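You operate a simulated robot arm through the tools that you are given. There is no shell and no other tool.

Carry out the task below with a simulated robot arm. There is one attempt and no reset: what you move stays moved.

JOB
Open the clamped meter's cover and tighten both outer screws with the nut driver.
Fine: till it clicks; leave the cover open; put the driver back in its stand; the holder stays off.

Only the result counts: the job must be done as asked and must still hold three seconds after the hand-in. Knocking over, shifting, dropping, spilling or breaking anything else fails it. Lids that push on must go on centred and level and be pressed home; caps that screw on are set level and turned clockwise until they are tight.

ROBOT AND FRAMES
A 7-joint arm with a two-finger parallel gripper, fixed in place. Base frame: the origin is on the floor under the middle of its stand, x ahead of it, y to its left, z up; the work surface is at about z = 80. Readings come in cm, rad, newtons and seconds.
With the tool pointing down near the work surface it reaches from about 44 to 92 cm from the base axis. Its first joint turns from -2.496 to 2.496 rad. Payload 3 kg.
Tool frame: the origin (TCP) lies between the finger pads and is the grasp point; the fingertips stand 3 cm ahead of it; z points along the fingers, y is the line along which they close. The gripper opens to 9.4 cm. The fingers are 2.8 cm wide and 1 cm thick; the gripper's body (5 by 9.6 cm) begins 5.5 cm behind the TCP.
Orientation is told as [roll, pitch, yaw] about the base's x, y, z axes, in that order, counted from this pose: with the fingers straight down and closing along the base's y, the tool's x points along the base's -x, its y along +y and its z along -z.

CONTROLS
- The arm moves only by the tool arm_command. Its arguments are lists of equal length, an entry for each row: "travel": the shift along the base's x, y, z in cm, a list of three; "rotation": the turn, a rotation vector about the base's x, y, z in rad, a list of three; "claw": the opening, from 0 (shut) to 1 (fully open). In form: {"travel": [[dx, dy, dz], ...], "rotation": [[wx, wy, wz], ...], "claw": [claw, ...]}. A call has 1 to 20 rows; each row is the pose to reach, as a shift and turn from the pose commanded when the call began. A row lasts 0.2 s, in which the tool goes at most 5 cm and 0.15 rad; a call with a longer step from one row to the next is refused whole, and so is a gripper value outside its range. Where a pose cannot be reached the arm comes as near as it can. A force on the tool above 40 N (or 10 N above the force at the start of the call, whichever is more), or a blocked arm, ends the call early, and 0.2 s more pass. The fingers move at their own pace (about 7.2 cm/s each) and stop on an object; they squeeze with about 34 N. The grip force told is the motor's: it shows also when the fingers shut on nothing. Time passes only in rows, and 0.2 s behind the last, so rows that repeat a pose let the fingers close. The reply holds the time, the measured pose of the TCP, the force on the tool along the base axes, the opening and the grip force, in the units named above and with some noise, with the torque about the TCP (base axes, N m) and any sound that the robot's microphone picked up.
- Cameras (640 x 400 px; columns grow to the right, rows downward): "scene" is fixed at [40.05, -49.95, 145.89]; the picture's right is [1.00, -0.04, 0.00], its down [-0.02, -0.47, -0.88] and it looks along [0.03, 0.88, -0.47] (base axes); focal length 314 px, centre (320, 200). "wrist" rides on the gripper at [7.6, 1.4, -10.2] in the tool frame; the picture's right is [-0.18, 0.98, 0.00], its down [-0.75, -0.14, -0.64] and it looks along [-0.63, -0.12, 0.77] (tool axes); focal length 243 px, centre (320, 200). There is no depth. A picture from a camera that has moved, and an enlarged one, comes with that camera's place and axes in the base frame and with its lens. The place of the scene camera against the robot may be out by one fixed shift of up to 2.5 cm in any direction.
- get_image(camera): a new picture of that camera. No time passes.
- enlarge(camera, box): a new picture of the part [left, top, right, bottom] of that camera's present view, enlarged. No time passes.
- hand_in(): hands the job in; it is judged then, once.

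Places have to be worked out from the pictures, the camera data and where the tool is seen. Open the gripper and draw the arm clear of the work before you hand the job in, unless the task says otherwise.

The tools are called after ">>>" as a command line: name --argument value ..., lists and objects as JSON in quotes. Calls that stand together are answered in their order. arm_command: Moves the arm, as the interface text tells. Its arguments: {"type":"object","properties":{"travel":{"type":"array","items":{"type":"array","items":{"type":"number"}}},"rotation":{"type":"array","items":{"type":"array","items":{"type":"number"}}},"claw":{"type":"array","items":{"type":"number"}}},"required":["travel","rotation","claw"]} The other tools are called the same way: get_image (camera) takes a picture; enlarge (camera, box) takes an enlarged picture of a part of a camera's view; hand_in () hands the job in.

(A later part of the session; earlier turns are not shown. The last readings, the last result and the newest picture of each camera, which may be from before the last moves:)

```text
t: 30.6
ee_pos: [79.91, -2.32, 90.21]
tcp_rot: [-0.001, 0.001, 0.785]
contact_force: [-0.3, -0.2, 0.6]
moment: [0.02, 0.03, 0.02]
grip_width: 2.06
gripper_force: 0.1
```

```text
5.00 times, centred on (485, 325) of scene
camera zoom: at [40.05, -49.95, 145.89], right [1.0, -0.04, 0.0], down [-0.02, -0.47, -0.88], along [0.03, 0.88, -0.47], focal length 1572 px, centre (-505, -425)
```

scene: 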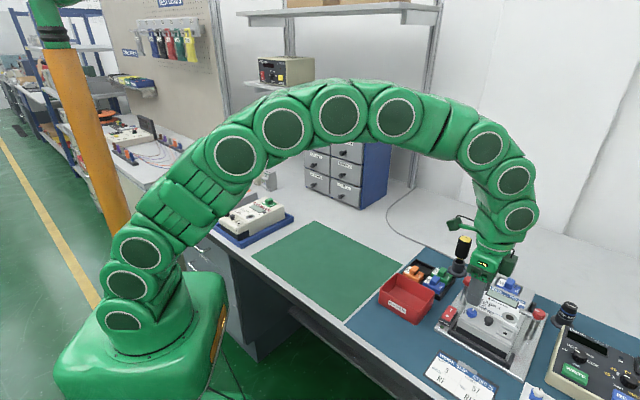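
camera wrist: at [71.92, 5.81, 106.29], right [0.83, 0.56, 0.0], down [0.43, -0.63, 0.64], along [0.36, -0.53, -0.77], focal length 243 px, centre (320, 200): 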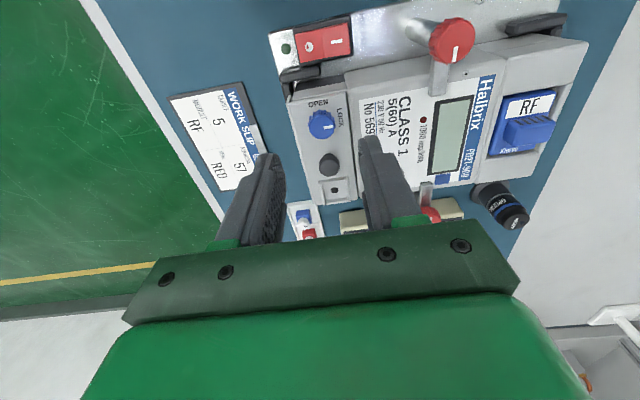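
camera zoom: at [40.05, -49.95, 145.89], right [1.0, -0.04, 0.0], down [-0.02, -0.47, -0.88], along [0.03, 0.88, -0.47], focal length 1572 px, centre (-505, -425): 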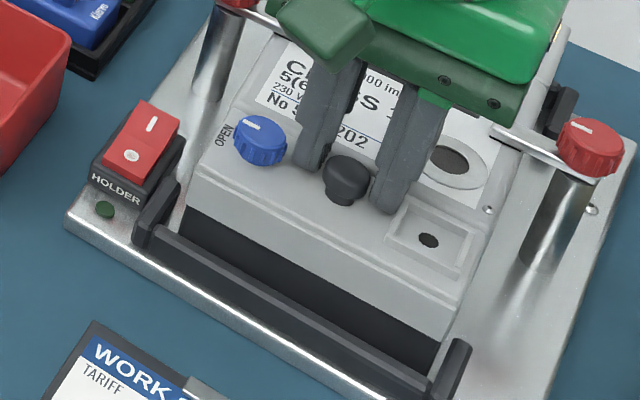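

The meter settled but sits ~0.2 cm further back than before; I'll bear that in mind and ease it back. I'll re-straddle the black knob from the front side (TCP 0.9 cm toward the front) to test a front hinge, with pivot-free grip along the row.

>>> arm_command --travel '[[0, 0, 1], [0, 0, 2], [-0.6, -0.6, 2], [-1.2, -1.25, 2], [-1.2, -1.25, 1], [-1.2, -1.25, 0.2], [-1.2, -1.25, 0]]' --rotation '[[0, 0, 0], [0, 0, 0], [0, 0, 0], [0, 0, 0], [0, 0, 0], [0, 0, 0], [0, 0, 0]]' --claw '[0.225, 0.225, 0.225, 0.225, 0.225, 0.225, 0.225]'

>>> enlarge --camera "wrist" --box '[220, 60, 420, 230]'

```text
t: 32.2
ee_pos: [78.75, -3.5, 90.14]
tcp_rot: [0.0, 0.001, 0.786]
contact_force: [-0.3, -0.4, -0.3]
moment: [0.01, -0.01, -0.01]
grip_width: 2.13
gripper_force: 0.1
```

```text
2.35 times, centred on (320, 145) of wrist
camera zoom: at [72.38, -7.89, 100.37], right [-0.56, 0.83, 0.0], down [0.63, 0.43, 0.64], along [0.53, 0.36, -0.77], focal length 571 px, centre (320, 329)
```

zoom: 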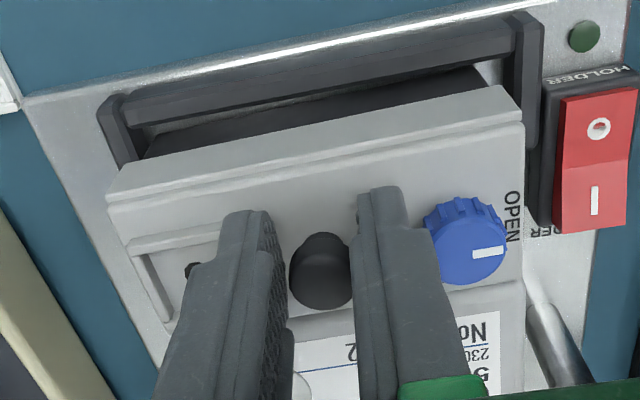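

Now close and try a small lift combined with a slight move toward the front.

>>> arm_command --travel '[[0, 0, 0], [0, 0, 0], [0, 0, 0], [-0.04, -0.04, 0.1], [-0.09, -0.09, 0.2], [-0.14, -0.14, 0.3]]' --rotation '[[0, 0, 0], [0, 0, 0], [0, 0, 0], [0, 0, 0], [0, 0, 0], [0, 0, 0]]' --claw '[0.1, 0.1, 0.1, 0.1, 0.1, 0.1]'

>>> enlarge --camera "wrist" --box '[220, 60, 420, 230]'

>>> enlarge --camera "scene" --box '[435, 285, 535, 365]'

```text
t: 33.6
ee_pos: [78.57, -3.61, 90.37]
tcp_rot: [0.0, 0.001, 0.784]
contact_force: [0.3, 0.9, -6.7]
moment: [-0.9, 0.56, -0.03]
grip_width: 1.69
gripper_force: 33.7
```

```text
2.35 times, centred on (320, 145) of wrist
camera zoom: at [72.16, -8.0, 100.62], right [-0.56, 0.83, 0.0], down [0.63, 0.43, 0.64], along [0.53, 0.36, -0.77], focal length 571 px, centre (320, 329)
```

zoom: 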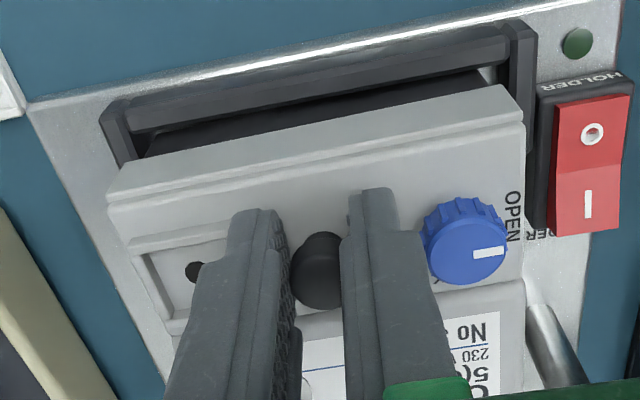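

```text
5.00 times, centred on (485, 325) of scene
camera zoom: at [40.05, -49.95, 145.89], right [1.0, -0.04, 0.0], down [-0.02, -0.47, -0.88], along [0.03, 0.88, -0.47], focal length 1572 px, centre (-505, -425)
```

zoom: 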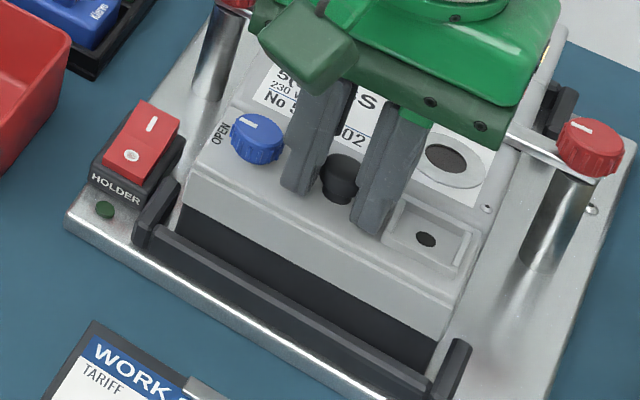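

Again a large −R moment (−1 N·m) with no hinge motion: the meter body resists as one. I'll lower back, release, and take careful close-ups of all cover edges before trying anything else.

>>> arm_command --travel '[[0, 0, -0.1], [0.0, 0.0, -0.28], [0, 0, -0.28], [0, 0, -0.28], [0, 0, -0.2], [0, 0, 2], [0, 0, 5], [0, 0, 9]]' --rotation '[[0, 0, 0], [0, 0, 0], [0, 0, 0], [0, 0, 0], [0, 0, 0], [0, 0, 0], [0, 0, 0], [0, 0, 0]]' --claw '[0.1, 0.1, 0.22, 0.22, 0.22, 0.22, 0.3, 0.5]'

>>> enlarge --camera "scene" --box '[450, 300, 530, 360]'

>>> enlarge --camera "wrist" --box '[240, 60, 400, 160]'

```text
t: 35.4
ee_pos: [78.6, -3.66, 99.34]
tcp_rot: [-0.001, 0.001, 0.785]
contact_force: [-1.2, 0.6, -0.1]
moment: [-0.01, 0.0, -0.03]
grip_width: 4.71
gripper_force: 0.0
```

```text
6.67 times, centred on (490, 330) of scene
camera zoom: at [40.05, -49.95, 145.89], right [1.0, -0.04, 0.0], down [-0.02, -0.47, -0.88], along [0.03, 0.88, -0.47], focal length 2096 px, centre (-813, -667)
```

zoom: 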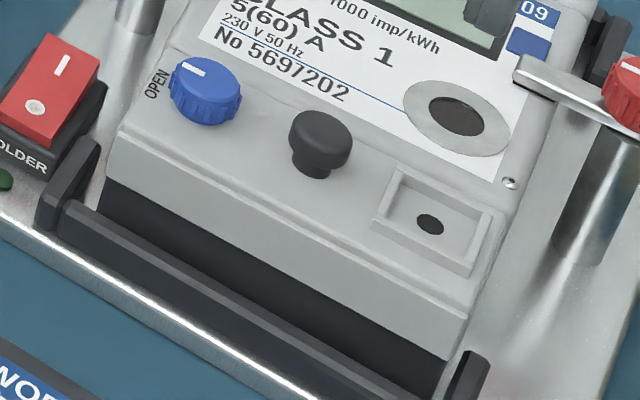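

```text
4.00 times, centred on (320, 110) of wrist
camera zoom: at [72.25, -8.16, 109.63], right [-0.56, 0.83, 0.0], down [0.63, 0.43, 0.64], along [0.53, 0.36, -0.77], focal length 970 px, centre (320, 560)
```

zoom: 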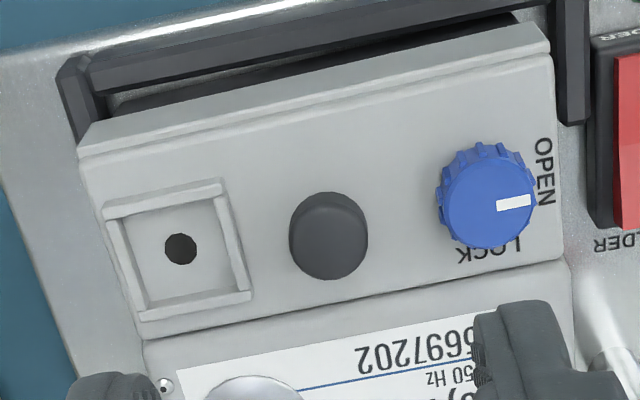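

The meter is back at its original position (hole at (81.75, −5.70)). I'll tilt the camera to look nearly horizontally at the cover from the front to find the hinge and gaps.

>>> arm_command --travel '[[-1.3, -1.3, 0], [-2.6, -2.6, 0], [-3.9, -3.9, -1], [-5.2, -5.2, -3], [-5.2, -5.2, -5], [-5.2, -5.2, -6], [-5.2, -5.2, -6]]' --rotation '[[0.09, -0.09, 0], [0.18, -0.18, 0], [0.27, -0.27, 0], [0.354, -0.354, 0], [0.354, -0.354, 0], [0.354, -0.354, 0], [0.354, -0.354, 0]]' --claw '[0.6, 0.8, 1, 1, 1, 1, 1]'

>>> get_image --camera "wrist"

>>> enlarge --camera "wrist" --box '[230, 80, 410, 220]'

```text
t: 37.0
ee_pos: [73.52, -8.75, 93.35]
tcp_rot: [0.002, -0.501, 0.784]
contact_force: [0.0, 0.2, 0.2]
moment: [0.02, -0.01, -0.01]
grip_width: 9.39
gripper_force: 0.1
```

```text
taken
camera wrist: at [64.17, -16.06, 98.69], right [-0.58, 0.81, 0.09], down [0.35, 0.15, 0.92], along [0.74, 0.57, -0.37], focal length 243 px, centre (320, 200)
```

wrist: 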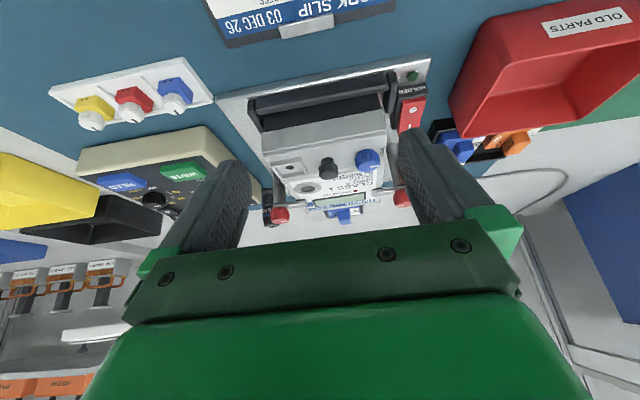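

```text
2.86 times, centred on (320, 150) of wrist
camera zoom: at [64.17, -16.06, 98.69], right [-0.58, 0.81, 0.09], down [0.35, 0.15, 0.92], along [0.74, 0.57, -0.37], focal length 693 px, centre (320, 343)
```

zoom: 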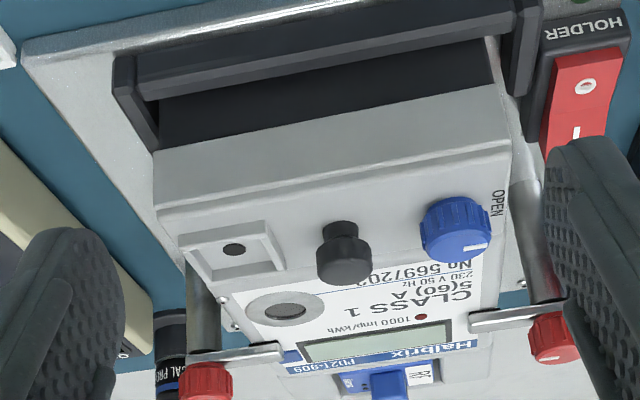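

>>> enlarge --camera "wrist" --box '[255, 85, 325, 165]'

>>> enlarge --camera "wrist" --box '[335, 80, 405, 190]'

>>> enlarge --camera "wrist" --box '[265, 150, 395, 220]'

```text
5.00 times, centred on (290, 125) of wrist
camera zoom: at [64.17, -16.06, 98.69], right [-0.58, 0.81, 0.09], down [0.35, 0.15, 0.92], along [0.74, 0.57, -0.37], focal length 1213 px, centre (470, 575)
```

zoom: 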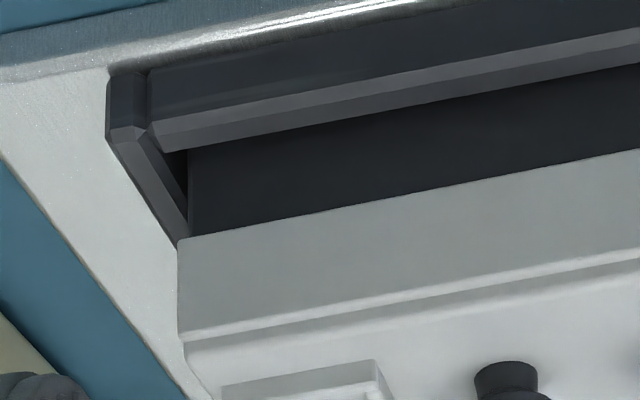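

```text
3.64 times, centred on (370, 135) of wrist
camera zoom: at [64.17, -16.06, 98.69], right [-0.58, 0.81, 0.09], down [0.35, 0.15, 0.92], along [0.74, 0.57, -0.37], focal length 882 px, centre (138, 436)
```

zoom: 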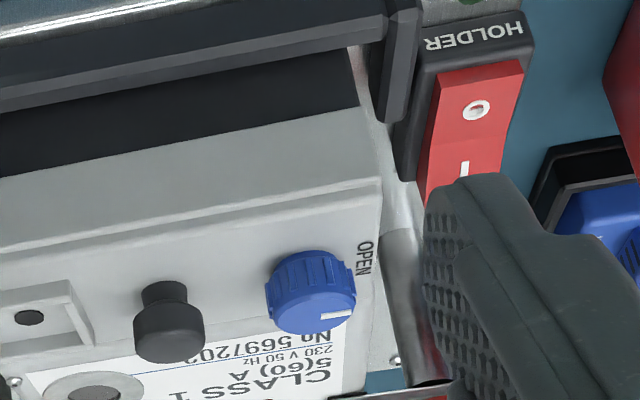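

```text
4.92 times, centred on (330, 185) of wrist
camera zoom: at [64.17, -16.06, 98.69], right [-0.58, 0.81, 0.09], down [0.35, 0.15, 0.92], along [0.74, 0.57, -0.37], focal length 1194 px, centre (271, 274)
```

zoom: 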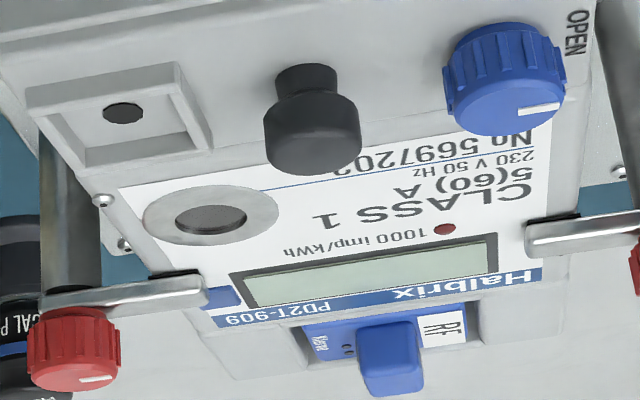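

Re-reading all tests: the cover's front kept pressing up against my fingertips (which sat on its surface and blocked rotation), so it does hinge at the label seam but my tips were too low to let it pivot. I'll re-grip the cap with the tips ~0.4 cm above the cover, and tilt the tool along with the swing.

>>> arm_command --travel '[[0, 0, 2], [0, 0, 4.5], [1.5, 1.5, 6], [3, 3, 6], [4.5, 4.5, 6], [6.25, 6.2, 5], [6.25, 6.2, 3], [6.25, 6.2, 2], [6.25, 6.2, 2]]' --rotation '[[0, 0, 0], [-0.09, 0.09, 0], [-0.18, 0.18, 0], [-0.27, 0.27, 0], [-0.354, 0.354, 0], [-0.354, 0.354, 0], [-0.354, 0.354, 0], [-0.354, 0.354, 0], [-0.354, 0.354, 0]]' --claw '[0.8, 0.6, 0.4, 0.3, 0.24, 0.23, 0.23, 0.23, 0.23]'

>>> enlarge --camera "wrist" --box '[220, 60, 420, 230]'

```text
t: 39.0
ee_pos: [79.79, -2.68, 95.56]
tcp_rot: [0.0, 0.001, 0.786]
contact_force: [-0.1, 0.2, 0.4]
moment: [0.03, 0.02, 0.0]
grip_width: 2.15
gripper_force: 0.0
```

```text
2.35 times, centred on (320, 145) of wrist
camera zoom: at [73.33, -7.14, 105.82], right [-0.56, 0.83, 0.0], down [0.63, 0.43, 0.64], along [0.53, 0.36, -0.77], focal length 571 px, centre (320, 329)
```

zoom: 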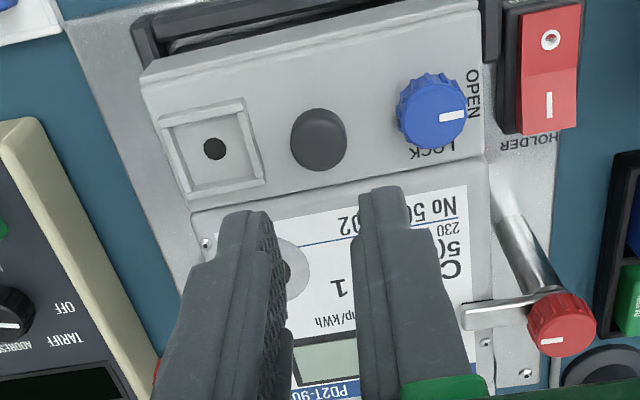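

Knob at (79.17, −3.18); TCP is 0.8 cm behind it as planned. Descend to TCP z≈90.45 (tips ~0.4 cm above the cover) and grip the cap.

>>> arm_command --travel '[[-0.04, 0.06, -2], [-0.04, 0.06, -4], [-0.04, 0.06, -4.8], [-0.04, 0.06, -5.1], [-0.04, 0.06, -5.1], [-0.04, 0.06, -5.1], [-0.04, 0.06, -5.1]]' --rotation '[[0, 0, 0], [0, 0, 0], [0, 0, 0], [0, 0, 0], [0, 0, 0], [0, 0, 0], [0, 0, 0]]' --claw '[0.23, 0.23, 0.23, 0.23, 0.1, 0.1, 0.1]'

>>> enlarge --camera "wrist" --box '[220, 60, 420, 230]'

```text
t: 40.6
ee_pos: [79.67, -2.63, 90.22]
tcp_rot: [0.0, 0.0, 0.787]
contact_force: [2.2, -2.6, 5.9]
moment: [-0.12, -0.39, -0.01]
grip_width: 1.68
gripper_force: 33.6
```

```text
2.35 times, centred on (320, 145) of wrist
camera zoom: at [73.27, -7.1, 100.51], right [-0.56, 0.83, 0.0], down [0.63, 0.43, 0.64], along [0.53, 0.36, -0.77], focal length 571 px, centre (320, 329)
```

zoom: 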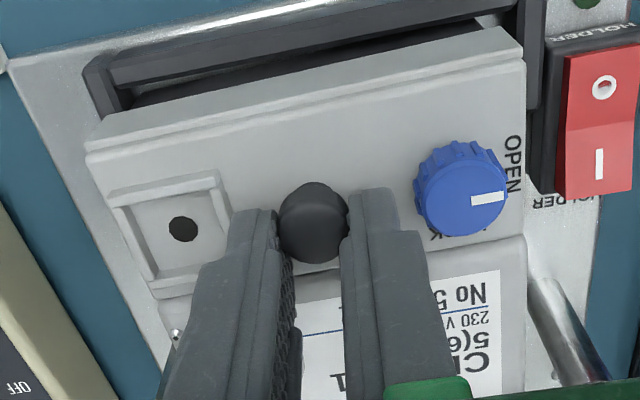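

Gripped at 1.68 cm. Now the first 15° of the back-hinge arc with the tool tilting along.

>>> arm_command --travel '[[0.14, 0.14, 0.14], [0.29, 0.29, 0.26], [0.44, 0.44, 0.37], [0.44, 0.44, 0.37]]' --rotation '[[-0.025, 0.025, 0], [-0.05, 0.05, 0], [-0.074, 0.074, 0], [-0.074, 0.074, 0]]' --claw '[0.1, 0.1, 0.1, 0.1]'

>>> enlarge --camera "wrist" --box '[220, 60, 420, 230]'

>>> enlarge --camera "scene" --box '[435, 285, 535, 365]'

```text
t: 41.6
ee_pos: [80.06, -2.43, 90.56]
tcp_rot: [0.001, 0.108, 0.785]
contact_force: [-13.5, -12.1, -21.8]
moment: [-0.29, -0.03, -0.01]
grip_width: 1.72
gripper_force: 34.3
```

```text
2.35 times, centred on (320, 145) of wrist
camera zoom: at [74.43, -5.85, 101.58], right [-0.56, 0.82, -0.02], down [0.68, 0.48, 0.56], along [0.47, 0.3, -0.83], focal length 571 px, centre (320, 329)
```

zoom: 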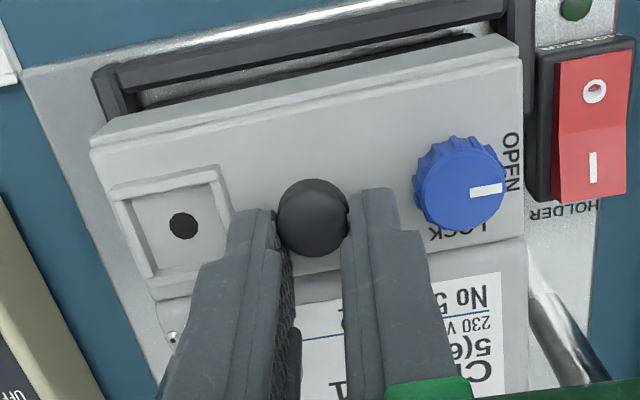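

```text
5.00 times, centred on (485, 325) of scene
camera zoom: at [40.05, -49.95, 145.89], right [1.0, -0.04, 0.0], down [-0.02, -0.47, -0.88], along [0.03, 0.88, -0.47], focal length 1572 px, centre (-505, -425)
```

zoom: 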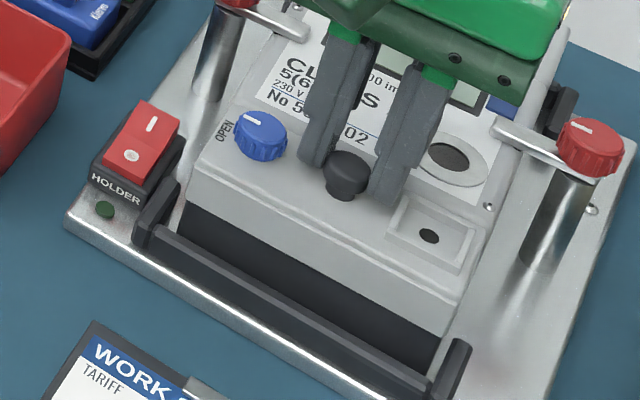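

The cover still doesn't rise; the meter resists as one piece toward the back. I'll undo this pull, release, and set up a proper front-hinge test (tips clear of the surface, tool tilting toward the robot).

>>> arm_command --travel '[[-0.2, -0.2, -0.15], [-0.42, -0.42, -0.33], [-0.42, -0.42, -0.33], [-0.42, -0.42, -0.33], [-0.42, -0.42, 1.5], [-1.0, -1.0, 3], [-1.55, -1.55, 3], [-1.55, -1.55, 3]]' --rotation '[[0.035, -0.035, 0], [0.074, -0.074, 0], [0.074, -0.074, 0], [0.074, -0.074, 0], [0.074, -0.074, 0], [0.074, -0.074, 0], [0.074, -0.074, 0], [0.074, -0.074, 0]]' --claw '[0.1, 0.1, 0.23, 0.23, 0.23, 0.23, 0.23, 0.23]'

>>> enlarge --camera "wrist" --box '[220, 60, 420, 230]'

```text
t: 43.4
ee_pos: [78.38, -3.57, 93.6]
tcp_rot: [-0.001, 0.0, 0.785]
contact_force: [-0.5, 0.5, 0.6]
moment: [0.01, 0.01, 0.0]
grip_width: 2.17
gripper_force: 0.0
```

```text
2.35 times, centred on (320, 145) of wrist
camera zoom: at [72.05, -7.92, 103.91], right [-0.56, 0.83, 0.0], down [0.63, 0.43, 0.64], along [0.53, 0.36, -0.77], focal length 571 px, centre (320, 329)
```

zoom: 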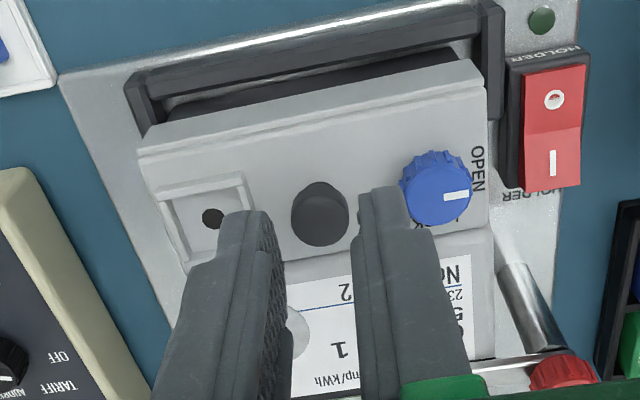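

Knob now at about (79.23, −2.99). I descend with the TCP 0.8 cm in front of it, tips ~0.5 cm above the cover, and close (no lift yet) to read the baseline.

>>> arm_command --travel '[[0.22, -0.02, -1.5], [0.22, -0.02, -2.7], [0.22, -0.02, -3.1], [0.22, -0.02, -3.1], [0.22, -0.02, -3.1], [0.22, -0.02, -3.1]]' --rotation '[[0, 0, 0], [0, 0, 0], [0, 0, 0], [0, 0, 0], [0, 0, 0], [0, 0, 0]]' --claw '[0.23, 0.23, 0.23, 0.1, 0.1, 0.1]'

```text
t: 44.8
ee_pos: [78.81, -3.56, 90.59]
tcp_rot: [0.0, 0.0, 0.786]
contact_force: [0.0, 1.4, 0.8]
moment: [0.06, -0.25, 0.05]
grip_width: 1.66
gripper_force: 34.2
```

Baseline is small. Now a rigid rotation of 0.1 rad about the front edge (tool tilts toward the robot).

>>> arm_command --travel '[[-0.11, -0.11, 0.04], [-0.22, -0.22, 0.08], [-0.32, -0.32, 0.11]]' --rotation '[[0.0236, -0.0236, 0], [0.0471, -0.0471, 0], [0.0707, -0.0707, 0]]' --claw '[0.1, 0.1, 0.1]'

>>> enlarge --camera "wrist" --box '[220, 60, 420, 230]'

>>> enlarge --camera "scene" --box '[435, 285, 535, 365]'

```text
t: 45.6
ee_pos: [78.44, -3.89, 90.63]
tcp_rot: [0.003, -0.097, 0.784]
contact_force: [-0.1, -1.2, -5.2]
moment: [-0.88, 0.64, 0.01]
grip_width: 1.7
gripper_force: 34.1
```

```text
2.35 times, centred on (320, 145) of wrist
camera zoom: at [71.26, -9.1, 100.01], right [-0.57, 0.82, 0.02], down [0.59, 0.39, 0.71], along [0.58, 0.41, -0.7], focal length 571 px, centre (320, 329)
```

zoom: 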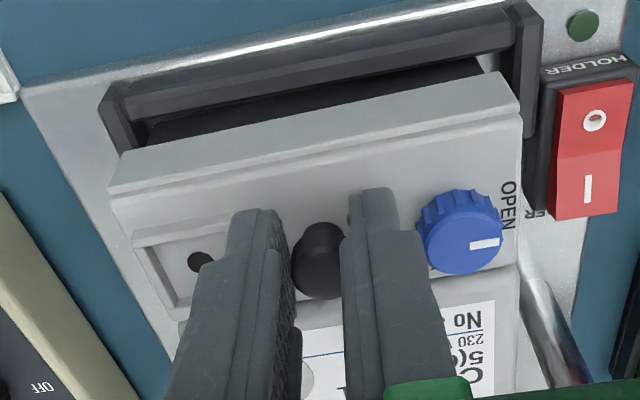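

```text
5.00 times, centred on (485, 325) of scene
camera zoom: at [40.05, -49.95, 145.89], right [1.0, -0.04, 0.0], down [-0.02, -0.47, -0.88], along [0.03, 0.88, -0.47], focal length 1572 px, centre (-505, -425)
```

zoom: 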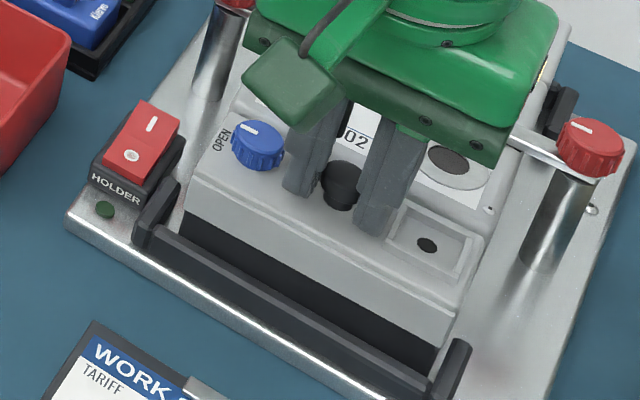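

With the tool tilt the cover resists with over 1 N·m both ways, so it is still latched. The lock knob showed no stop torque when I turned it exactly 90°, so it may not be fully at its end. I'll release here and turn the blue knob on until it meets its stop.

>>> arm_command --travel '[[0.16, 0.16, -0.05], [0.32, 0.32, -0.11], [0.32, 0.32, -0.11], [0.32, 0.32, -0.11], [0.32, 0.32, 1.5], [0.32, 0.32, 4], [0.32, 0.32, 6]]' --rotation '[[-0.035, 0.035, 0], [-0.0707, 0.0707, 0], [-0.0707, 0.0707, 0], [-0.0707, 0.0707, 0], [-0.0707, 0.0707, 0], [-0.0707, 0.0707, 0], [-0.0707, 0.0707, 0]]' --claw '[0.1, 0.1, 0.23, 0.23, 0.23, 0.23, 0.28]'

>>> enlarge --camera "wrist" --box '[300, 80, 400, 160]'

>>> enlarge --camera "scene" --box '[455, 300, 485, 325]'

```text
t: 47.2
ee_pos: [78.64, -3.83, 96.8]
tcp_rot: [0.0, -0.001, 0.784]
contact_force: [-0.2, 0.5, -0.2]
moment: [0.01, 0.01, -0.01]
grip_width: 2.64
gripper_force: 0.1
```

```text
5.00 times, centred on (350, 120) of wrist
camera zoom: at [72.22, -8.23, 107.08], right [-0.56, 0.83, 0.0], down [0.63, 0.43, 0.64], along [0.53, 0.36, -0.77], focal length 1213 px, centre (170, 600)
```

zoom: 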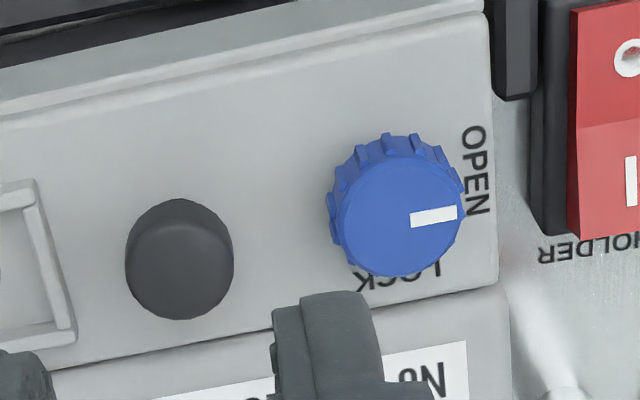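

```text
16.00 times, centred on (470, 312) of scene
camera zoom: at [40.05, -49.95, 145.89], right [1.0, -0.04, 0.0], down [-0.02, -0.47, -0.88], along [0.03, 0.88, -0.47], focal length 5030 px, centre (-2080, -1600)
```

zoom: 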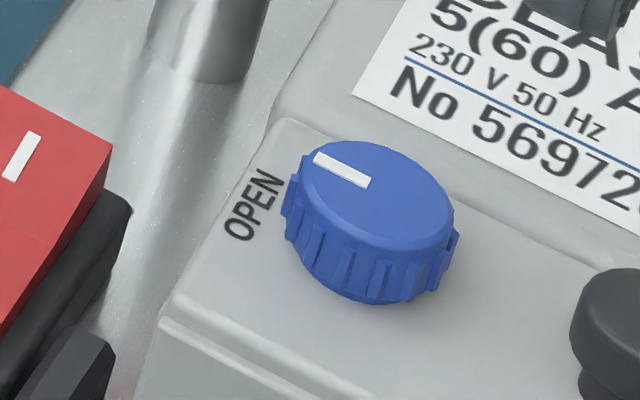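

The pointer is visually at OPEN, but I'll verify the knob is at its end stop: move over it, grip and turn a little further counter-clockwise while watching the torque.

>>> arm_command --travel '[[-0.7, 1, 0], [-1.4, 2.1, 0], [-2.1, 3.16, 0], [-2.1, 3.16, -2], [-2.1, 3.16, -4], [-2.1, 3.16, -5.7], [-2.1, 3.16, -6.4], [-2.1, 3.16, -6.4], [-2.1, 3.16, -6.4], [-2.1, 3.16, -6.4]]' --rotation '[[0, 0, 0], [0, 0, 0], [0, 0, 0], [0, 0, 0], [0, 0, 0], [0, 0, 0], [0, 0, 0], [0, 0, 0], [0, 0, 0], [0, 0, 0]]' --claw '[0.28, 0.28, 0.28, 0.28, 0.28, 0.28, 0.28, 0.15, 0.15, 0.15]'

>>> enlarge --camera "wrist" --box '[220, 60, 420, 230]'

```text
t: 49.4
ee_pos: [76.68, -0.62, 90.49]
tcp_rot: [0.0, -0.001, 0.786]
contact_force: [0.7, -0.4, 9.1]
moment: [0.16, -0.32, -0.02]
grip_width: 1.88
gripper_force: 33.7
```

```text
2.35 times, centred on (320, 145) of wrist
camera zoom: at [70.27, -5.04, 100.67], right [-0.56, 0.83, 0.0], down [0.63, 0.43, 0.64], along [0.53, 0.36, -0.77], focal length 571 px, centre (320, 329)
```

zoom: 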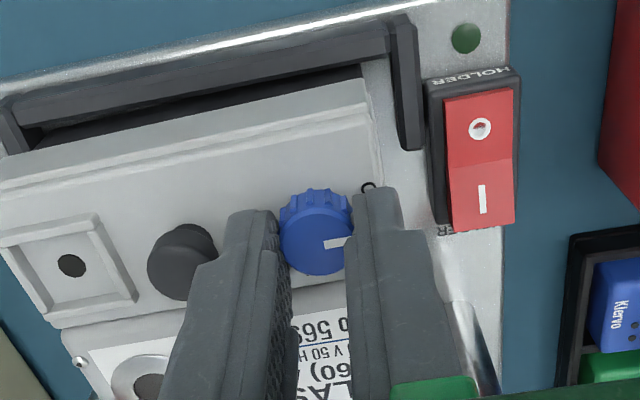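

Gripped at 1.88 cm. Turn a further 0.3 rad counter-clockwise.

>>> arm_command --travel '[[0, 0, 0], [0, 0, 0], [0, 0, 0], [0, 0, 0]]' --rotation '[[0, 0, 0.1], [0, 0, 0.2], [0, 0, 0.3], [0, 0, 0.3]]' --claw '[0.15, 0.15, 0.15, 0.15]'

>>> enlarge --camera "wrist" --box '[220, 60, 420, 230]'

```text
t: 50.4
ee_pos: [76.64, -0.63, 90.33]
tcp_rot: [-0.001, 0.0, 1.085]
contact_force: [2.5, -5.3, 11.7]
moment: [0.08, -0.04, -0.06]
grip_width: 1.86
gripper_force: 33.8
```

```text
2.35 times, centred on (320, 145) of wrist
camera zoom: at [71.77, -6.74, 100.59], right [-0.78, 0.62, 0.0], down [0.48, 0.6, 0.64], along [0.4, 0.5, -0.77], focal length 571 px, centre (320, 329)
```

zoom: 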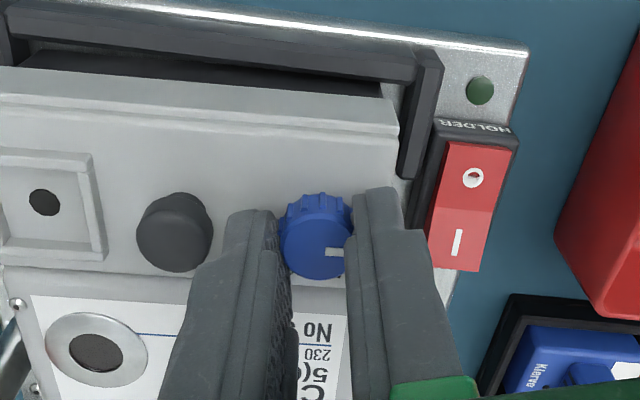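

The knob slipped in the grip instead of turning further (pointer stayed put in the world), so it is at its OPEN stop. I'll release it, go back to yaw +45° over the black knob, centred this time, for a clean rigid rotation test about the back seam.

>>> arm_command --travel '[[0, 0, 0], [0, 0, 0], [0, 0, 1.5], [0, 0, 4], [1, -1, 5], [2.0, -2.0, 5], [2.55, -2.5, 5], [2.55, -2.5, 5]]' --rotation '[[0, 0, 0], [0, 0, 0], [0, 0, 0], [0, 0, 0], [0, 0, -0.1], [0, 0, -0.2], [0, 0, -0.3], [0, 0, -0.3]]' --claw '[0.26, 0.26, 0.26, 0.26, 0.24, 0.23, 0.23, 0.23]'

>>> enlarge --camera "wrist" --box '[220, 60, 420, 230]'

```text
t: 52.2
ee_pos: [79.41, -3.1, 95.15]
tcp_rot: [0.0, 0.0, 0.784]
contact_force: [0.0, -0.4, -0.5]
moment: [-0.04, 0.01, -0.01]
grip_width: 2.16
gripper_force: 0.1
```

```text
2.35 times, centred on (320, 145) of wrist
camera zoom: at [72.8, -7.46, 105.62], right [-0.56, 0.83, 0.0], down [0.63, 0.43, 0.64], along [0.53, 0.36, -0.77], focal length 571 px, centre (320, 329)
```

zoom: 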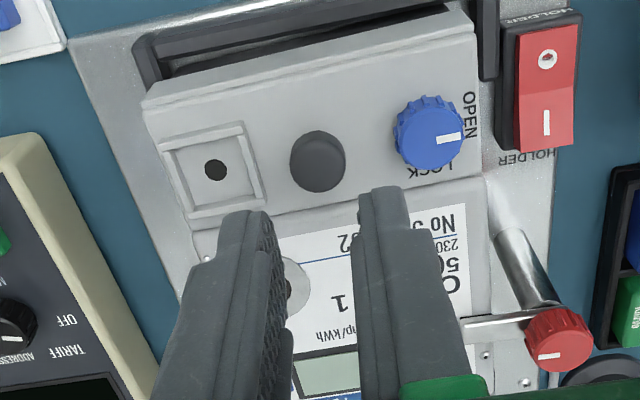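

>>> enlarge --camera "scene" --box '[495, 325, 530, 355]'

>>> enlarge --camera "scene" --box '[455, 305, 500, 345]'

>>> enlarge --camera "wrist" --box '[240, 80, 330, 170]'

>>> enlarge --camera "wrist" --box '[330, 60, 400, 150]'

```text
13.33 times, centred on (512, 340) of scene
camera zoom: at [40.05, -49.95, 145.89], right [1.0, -0.04, 0.0], down [-0.02, -0.47, -0.88], along [0.03, 0.88, -0.47], focal length 4191 px, centre (-2247, -1667)
```

zoom: 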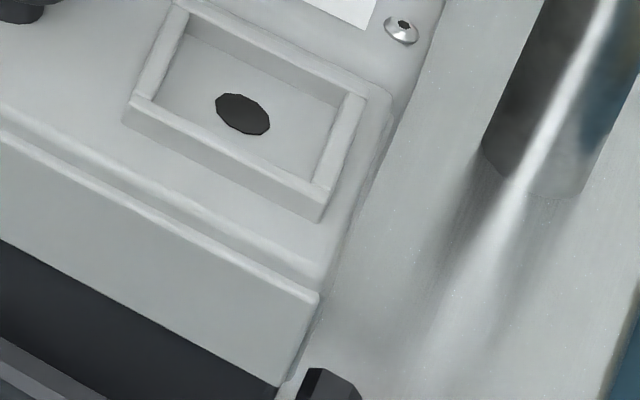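

```text
10.00 times, centred on (478, 325) of scene
camera zoom: at [40.05, -49.95, 145.89], right [1.0, -0.04, 0.0], down [-0.02, -0.47, -0.88], along [0.03, 0.88, -0.47], focal length 3144 px, centre (-1255, -1050)
```

zoom: 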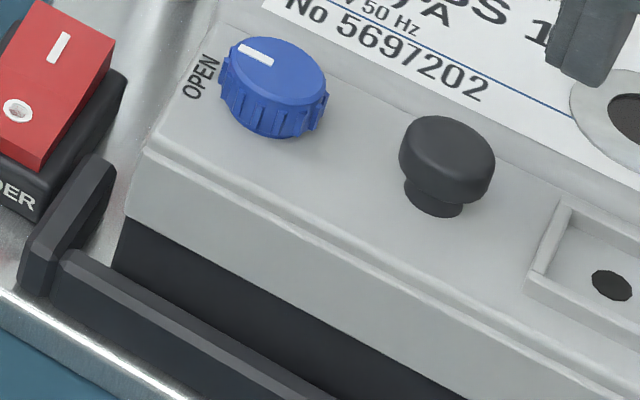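

```text
4.44 times, centred on (285, 125) of wrist
camera zoom: at [72.8, -7.46, 105.62], right [-0.56, 0.83, 0.0], down [0.63, 0.43, 0.64], along [0.53, 0.36, -0.77], focal length 1078 px, centre (476, 533)
```

zoom: 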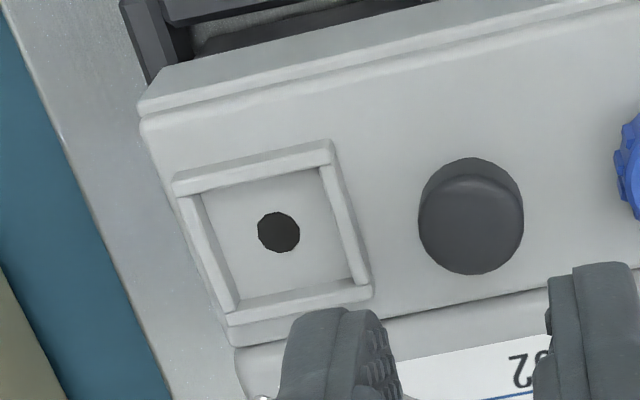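

```text
4.44 times, centred on (365, 105) of wrist
camera zoom: at [72.8, -7.46, 105.62], right [-0.56, 0.83, 0.0], down [0.63, 0.43, 0.64], along [0.53, 0.36, -0.77], focal length 1078 px, centre (120, 622)
```

zoom: 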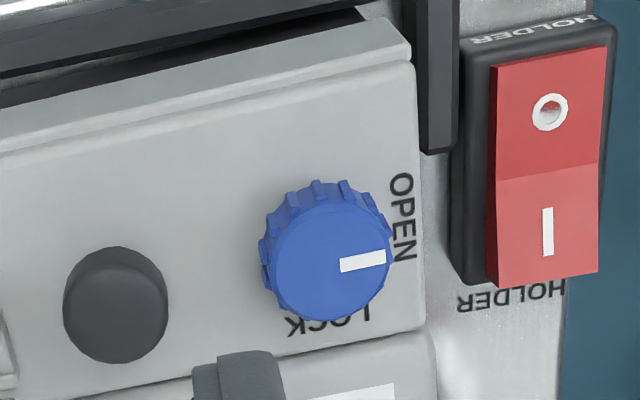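

Alignment is centred on the black knob. I'll descend, grip, and read the baseline before rotating.

>>> arm_command --travel '[[0.02, -0.02, -2], [0.02, -0.02, -4], [0.02, -0.02, -4.8], [0.02, -0.02, -4.8], [0.02, -0.02, -4.8], [0.02, -0.02, -4.8], [0.02, -0.02, -4.8]]' --rotation '[[0, 0, 0], [0, 0, 0], [0, 0, 0], [0, 0, 0], [0, 0, 0], [0, 0, 0], [0, 0, 0]]' --claw '[0.23, 0.23, 0.23, 0.1, 0.1, 0.1, 0.1]'

>>> arm_command --travel '[[0.09, 0.09, 0.07], [0.18, 0.18, 0.13], [0.26, 0.26, 0.195], [0.26, 0.26, 0.195]]' --rotation '[[-0.0236, 0.0236, 0], [-0.0471, 0.0471, 0], [-0.0707, 0.0707, 0], [-0.0707, 0.0707, 0]]' --claw '[0.1, 0.1, 0.1, 0.1]'

>>> enlarge --camera "scene" --box '[435, 285, 535, 365]'

>>> enlarge --camera "wrist" --box '[220, 60, 420, 230]'

```text
t: 53.8
ee_pos: [79.23, -3.11, 90.45]
tcp_rot: [-0.002, 0.0, 0.786]
contact_force: [0.5, -0.4, -0.8]
moment: [-0.07, -0.21, -0.03]
grip_width: 1.68
gripper_force: 34.4
```

```text
t: 54.8
ee_pos: [79.35, -2.73, 90.68]
tcp_rot: [0.0, 0.101, 0.786]
contact_force: [1.3, 1.4, 0.3]
moment: [0.17, -0.46, 0.04]
grip_width: 1.72
gripper_force: 33.5
```

```text
5.00 times, centred on (485, 325) of scene
camera zoom: at [40.05, -49.95, 145.89], right [1.0, -0.04, 0.0], down [-0.02, -0.47, -0.88], along [0.03, 0.88, -0.47], focal length 1572 px, centre (-505, -425)
```

zoom: 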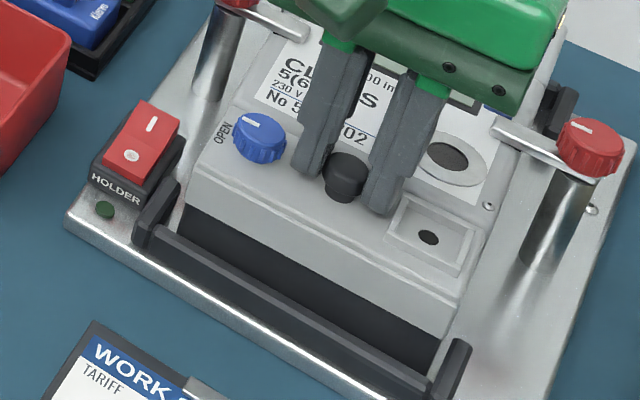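

```text
2.35 times, centred on (320, 145) of wrist
camera zoom: at [73.74, -6.51, 101.69], right [-0.57, 0.82, -0.02], down [0.68, 0.48, 0.56], along [0.47, 0.31, -0.83], focal length 571 px, centre (320, 329)
```

zoom: 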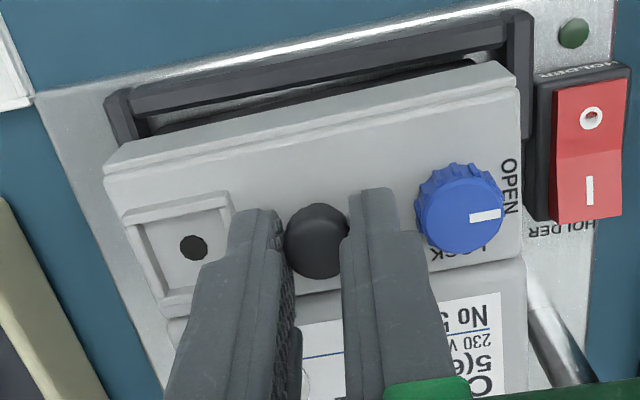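

This time the −R rotation about the back seam meets almost no force and only a small couple (0.35 N·m), unlike the opposite direction: the cover is hinging at the back. I continue the rigid rotation about the seam.

>>> arm_command --travel '[[0.14, 0.14, 0.07], [0.28, 0.28, 0.13], [0.42, 0.42, 0.19], [0.42, 0.42, 0.19]]' --rotation '[[-0.035, 0.035, 0], [-0.07, 0.07, 0], [-0.106, 0.106, 0], [-0.106, 0.106, 0]]' --claw '[0.1, 0.1, 0.1, 0.1]'

>>> enlarge --camera "scene" --box '[435, 285, 535, 365]'

>>> enlarge --camera "wrist" --box '[220, 60, 420, 230]'

```text
t: 55.8
ee_pos: [79.85, -2.51, 90.79]
tcp_rot: [0.001, 0.251, 0.786]
contact_force: [-11.1, -6.6, -18.5]
moment: [-0.24, 0.06, -0.05]
grip_width: 1.71
gripper_force: 34.2
```

```text
5.00 times, centred on (485, 325) of scene
camera zoom: at [40.05, -49.95, 145.89], right [1.0, -0.04, 0.0], down [-0.02, -0.47, -0.88], along [0.03, 0.88, -0.47], focal length 1572 px, centre (-505, -425)
```

zoom: 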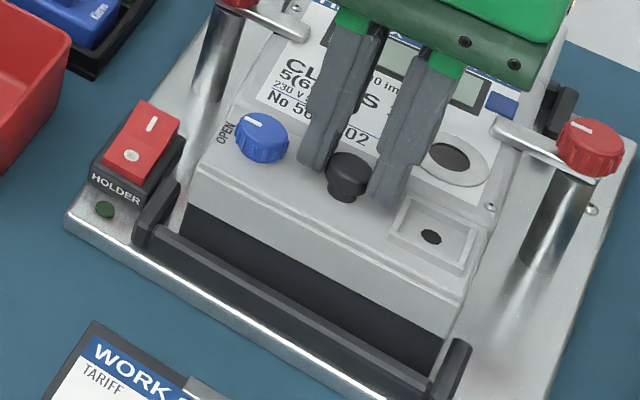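

```text
2.35 times, centred on (320, 145) of wrist
camera zoom: at [75.41, -4.97, 102.67], right [-0.57, 0.82, -0.04], down [0.73, 0.53, 0.43], along [0.38, 0.21, -0.9], focal length 571 px, centre (320, 329)
```

zoom: 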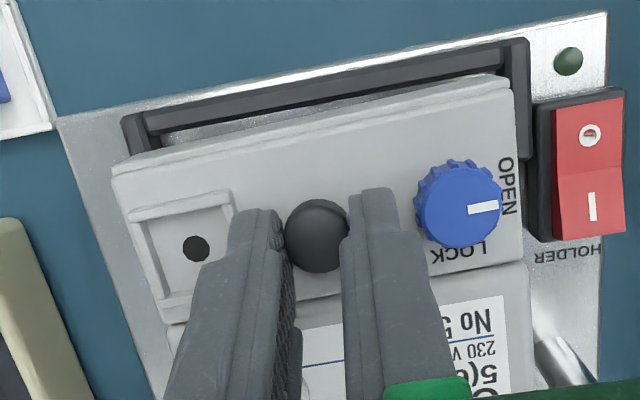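

The fingers tilted but the cover stayed flat, so the knob is pivoting in the pads. While it is loaded upward, I'll zoom on the cover's edges to see where (if anywhere) a gap opens.

>>> enlarge --camera "scene" --box '[495, 325, 530, 355]'

>>> enlarge --camera "scene" --box '[455, 305, 500, 345]'

>>> enlarge --camera "wrist" --box '[330, 60, 400, 180]'

>>> enlarge --camera "scene" --box '[440, 270, 540, 330]'

```text
13.33 times, centred on (512, 340) of scene
camera zoom: at [40.05, -49.95, 145.89], right [1.0, -0.04, 0.0], down [-0.02, -0.47, -0.88], along [0.03, 0.88, -0.47], focal length 4191 px, centre (-2247, -1667)
```

zoom: 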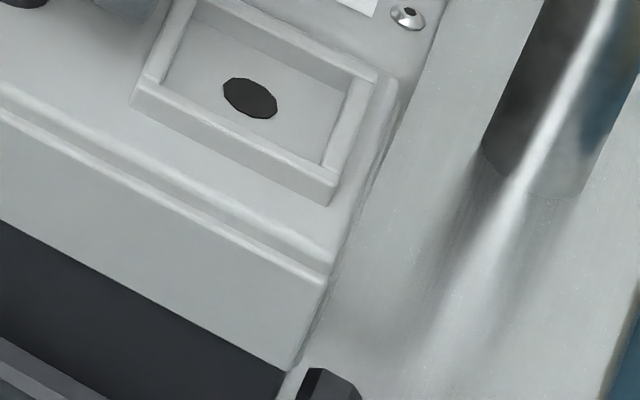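

```text
10.00 times, centred on (478, 325) of scene
camera zoom: at [40.05, -49.95, 145.89], right [1.0, -0.04, 0.0], down [-0.02, -0.47, -0.88], along [0.03, 0.88, -0.47], focal length 3144 px, centre (-1255, -1050)
```

zoom: 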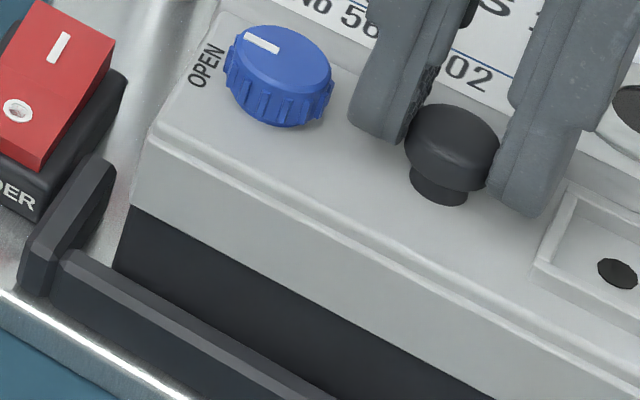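

```text
3.33 times, centred on (365, 120) of wrist
camera zoom: at [75.41, -4.97, 102.67], right [-0.57, 0.82, -0.04], down [0.73, 0.53, 0.43], along [0.38, 0.21, -0.9], focal length 809 px, centre (170, 467)
```

zoom: 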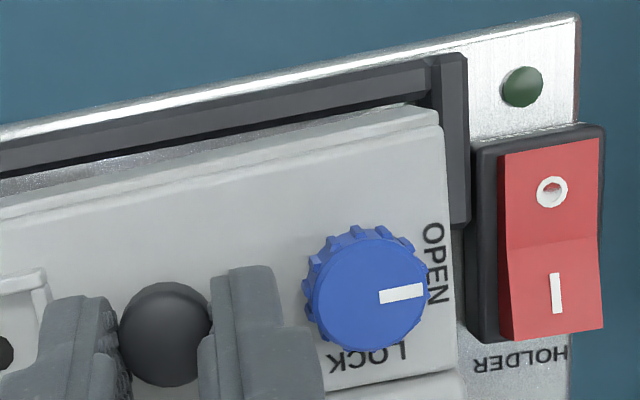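

```text
6.40 times, centred on (490, 300) of scene
camera zoom: at [40.05, -49.95, 145.89], right [1.0, -0.04, 0.0], down [-0.02, -0.47, -0.88], along [0.03, 0.88, -0.47], focal length 2012 px, centre (-768, -440)
```

zoom: 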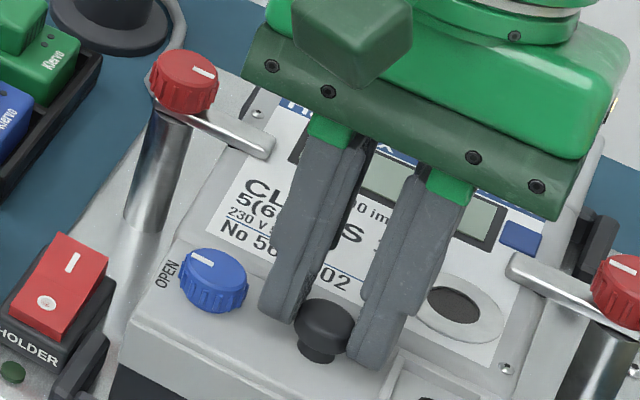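

Comparison shows the whole meter body (panel, screw, cover) rises together ~0.25 cm; nothing is gapping. I'll lower it back and re-grip centred, then do the same clean rigid test in the other direction (front edge) to a larger angle and look at it.

>>> arm_command --travel '[[-0.2, -0.2, -0.1], [-0.42, -0.42, -0.2], [-0.6, -0.6, -0.32], [-0.72, -0.72, -0.42], [-0.72, -0.72, -0.42], [-0.72, -0.72, -0.42]]' --rotation '[[0.05, -0.05, 0], [0.1, -0.1, 0], [0.14, -0.14, 0], [0.177, -0.177, 0], [0.177, -0.177, 0], [0.177, -0.177, 0]]' --claw '[0.1, 0.1, 0.1, 0.1, 0.23, 0.23]'

>>> enlarge --camera "scene" --box '[495, 325, 530, 355]'

>>> enlarge --camera "wrist" --box '[220, 60, 420, 230]'

```text
t: 57.2
ee_pos: [79.17, -3.25, 90.66]
tcp_rot: [0.001, -0.001, 0.786]
contact_force: [-0.6, 0.3, 0.6]
moment: [0.01, -0.02, -0.01]
grip_width: 2.17
gripper_force: 0.1
```

```text
13.33 times, centred on (512, 340) of scene
camera zoom: at [40.05, -49.95, 145.89], right [1.0, -0.04, 0.0], down [-0.02, -0.47, -0.88], along [0.03, 0.88, -0.47], focal length 4191 px, centre (-2247, -1667)
```

zoom: 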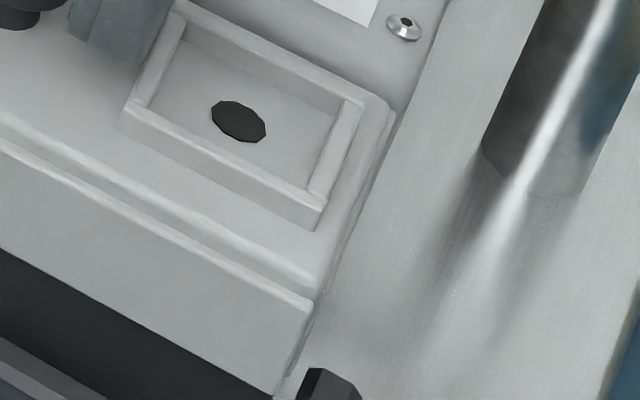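

```text
2.35 times, centred on (320, 145) of wrist
camera zoom: at [72.66, -7.57, 100.8], right [-0.56, 0.83, 0.0], down [0.63, 0.43, 0.64], along [0.53, 0.36, -0.77], focal length 571 px, centre (320, 329)
```

zoom: 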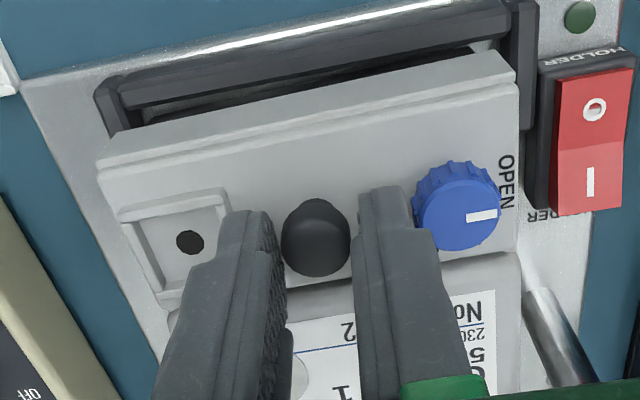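

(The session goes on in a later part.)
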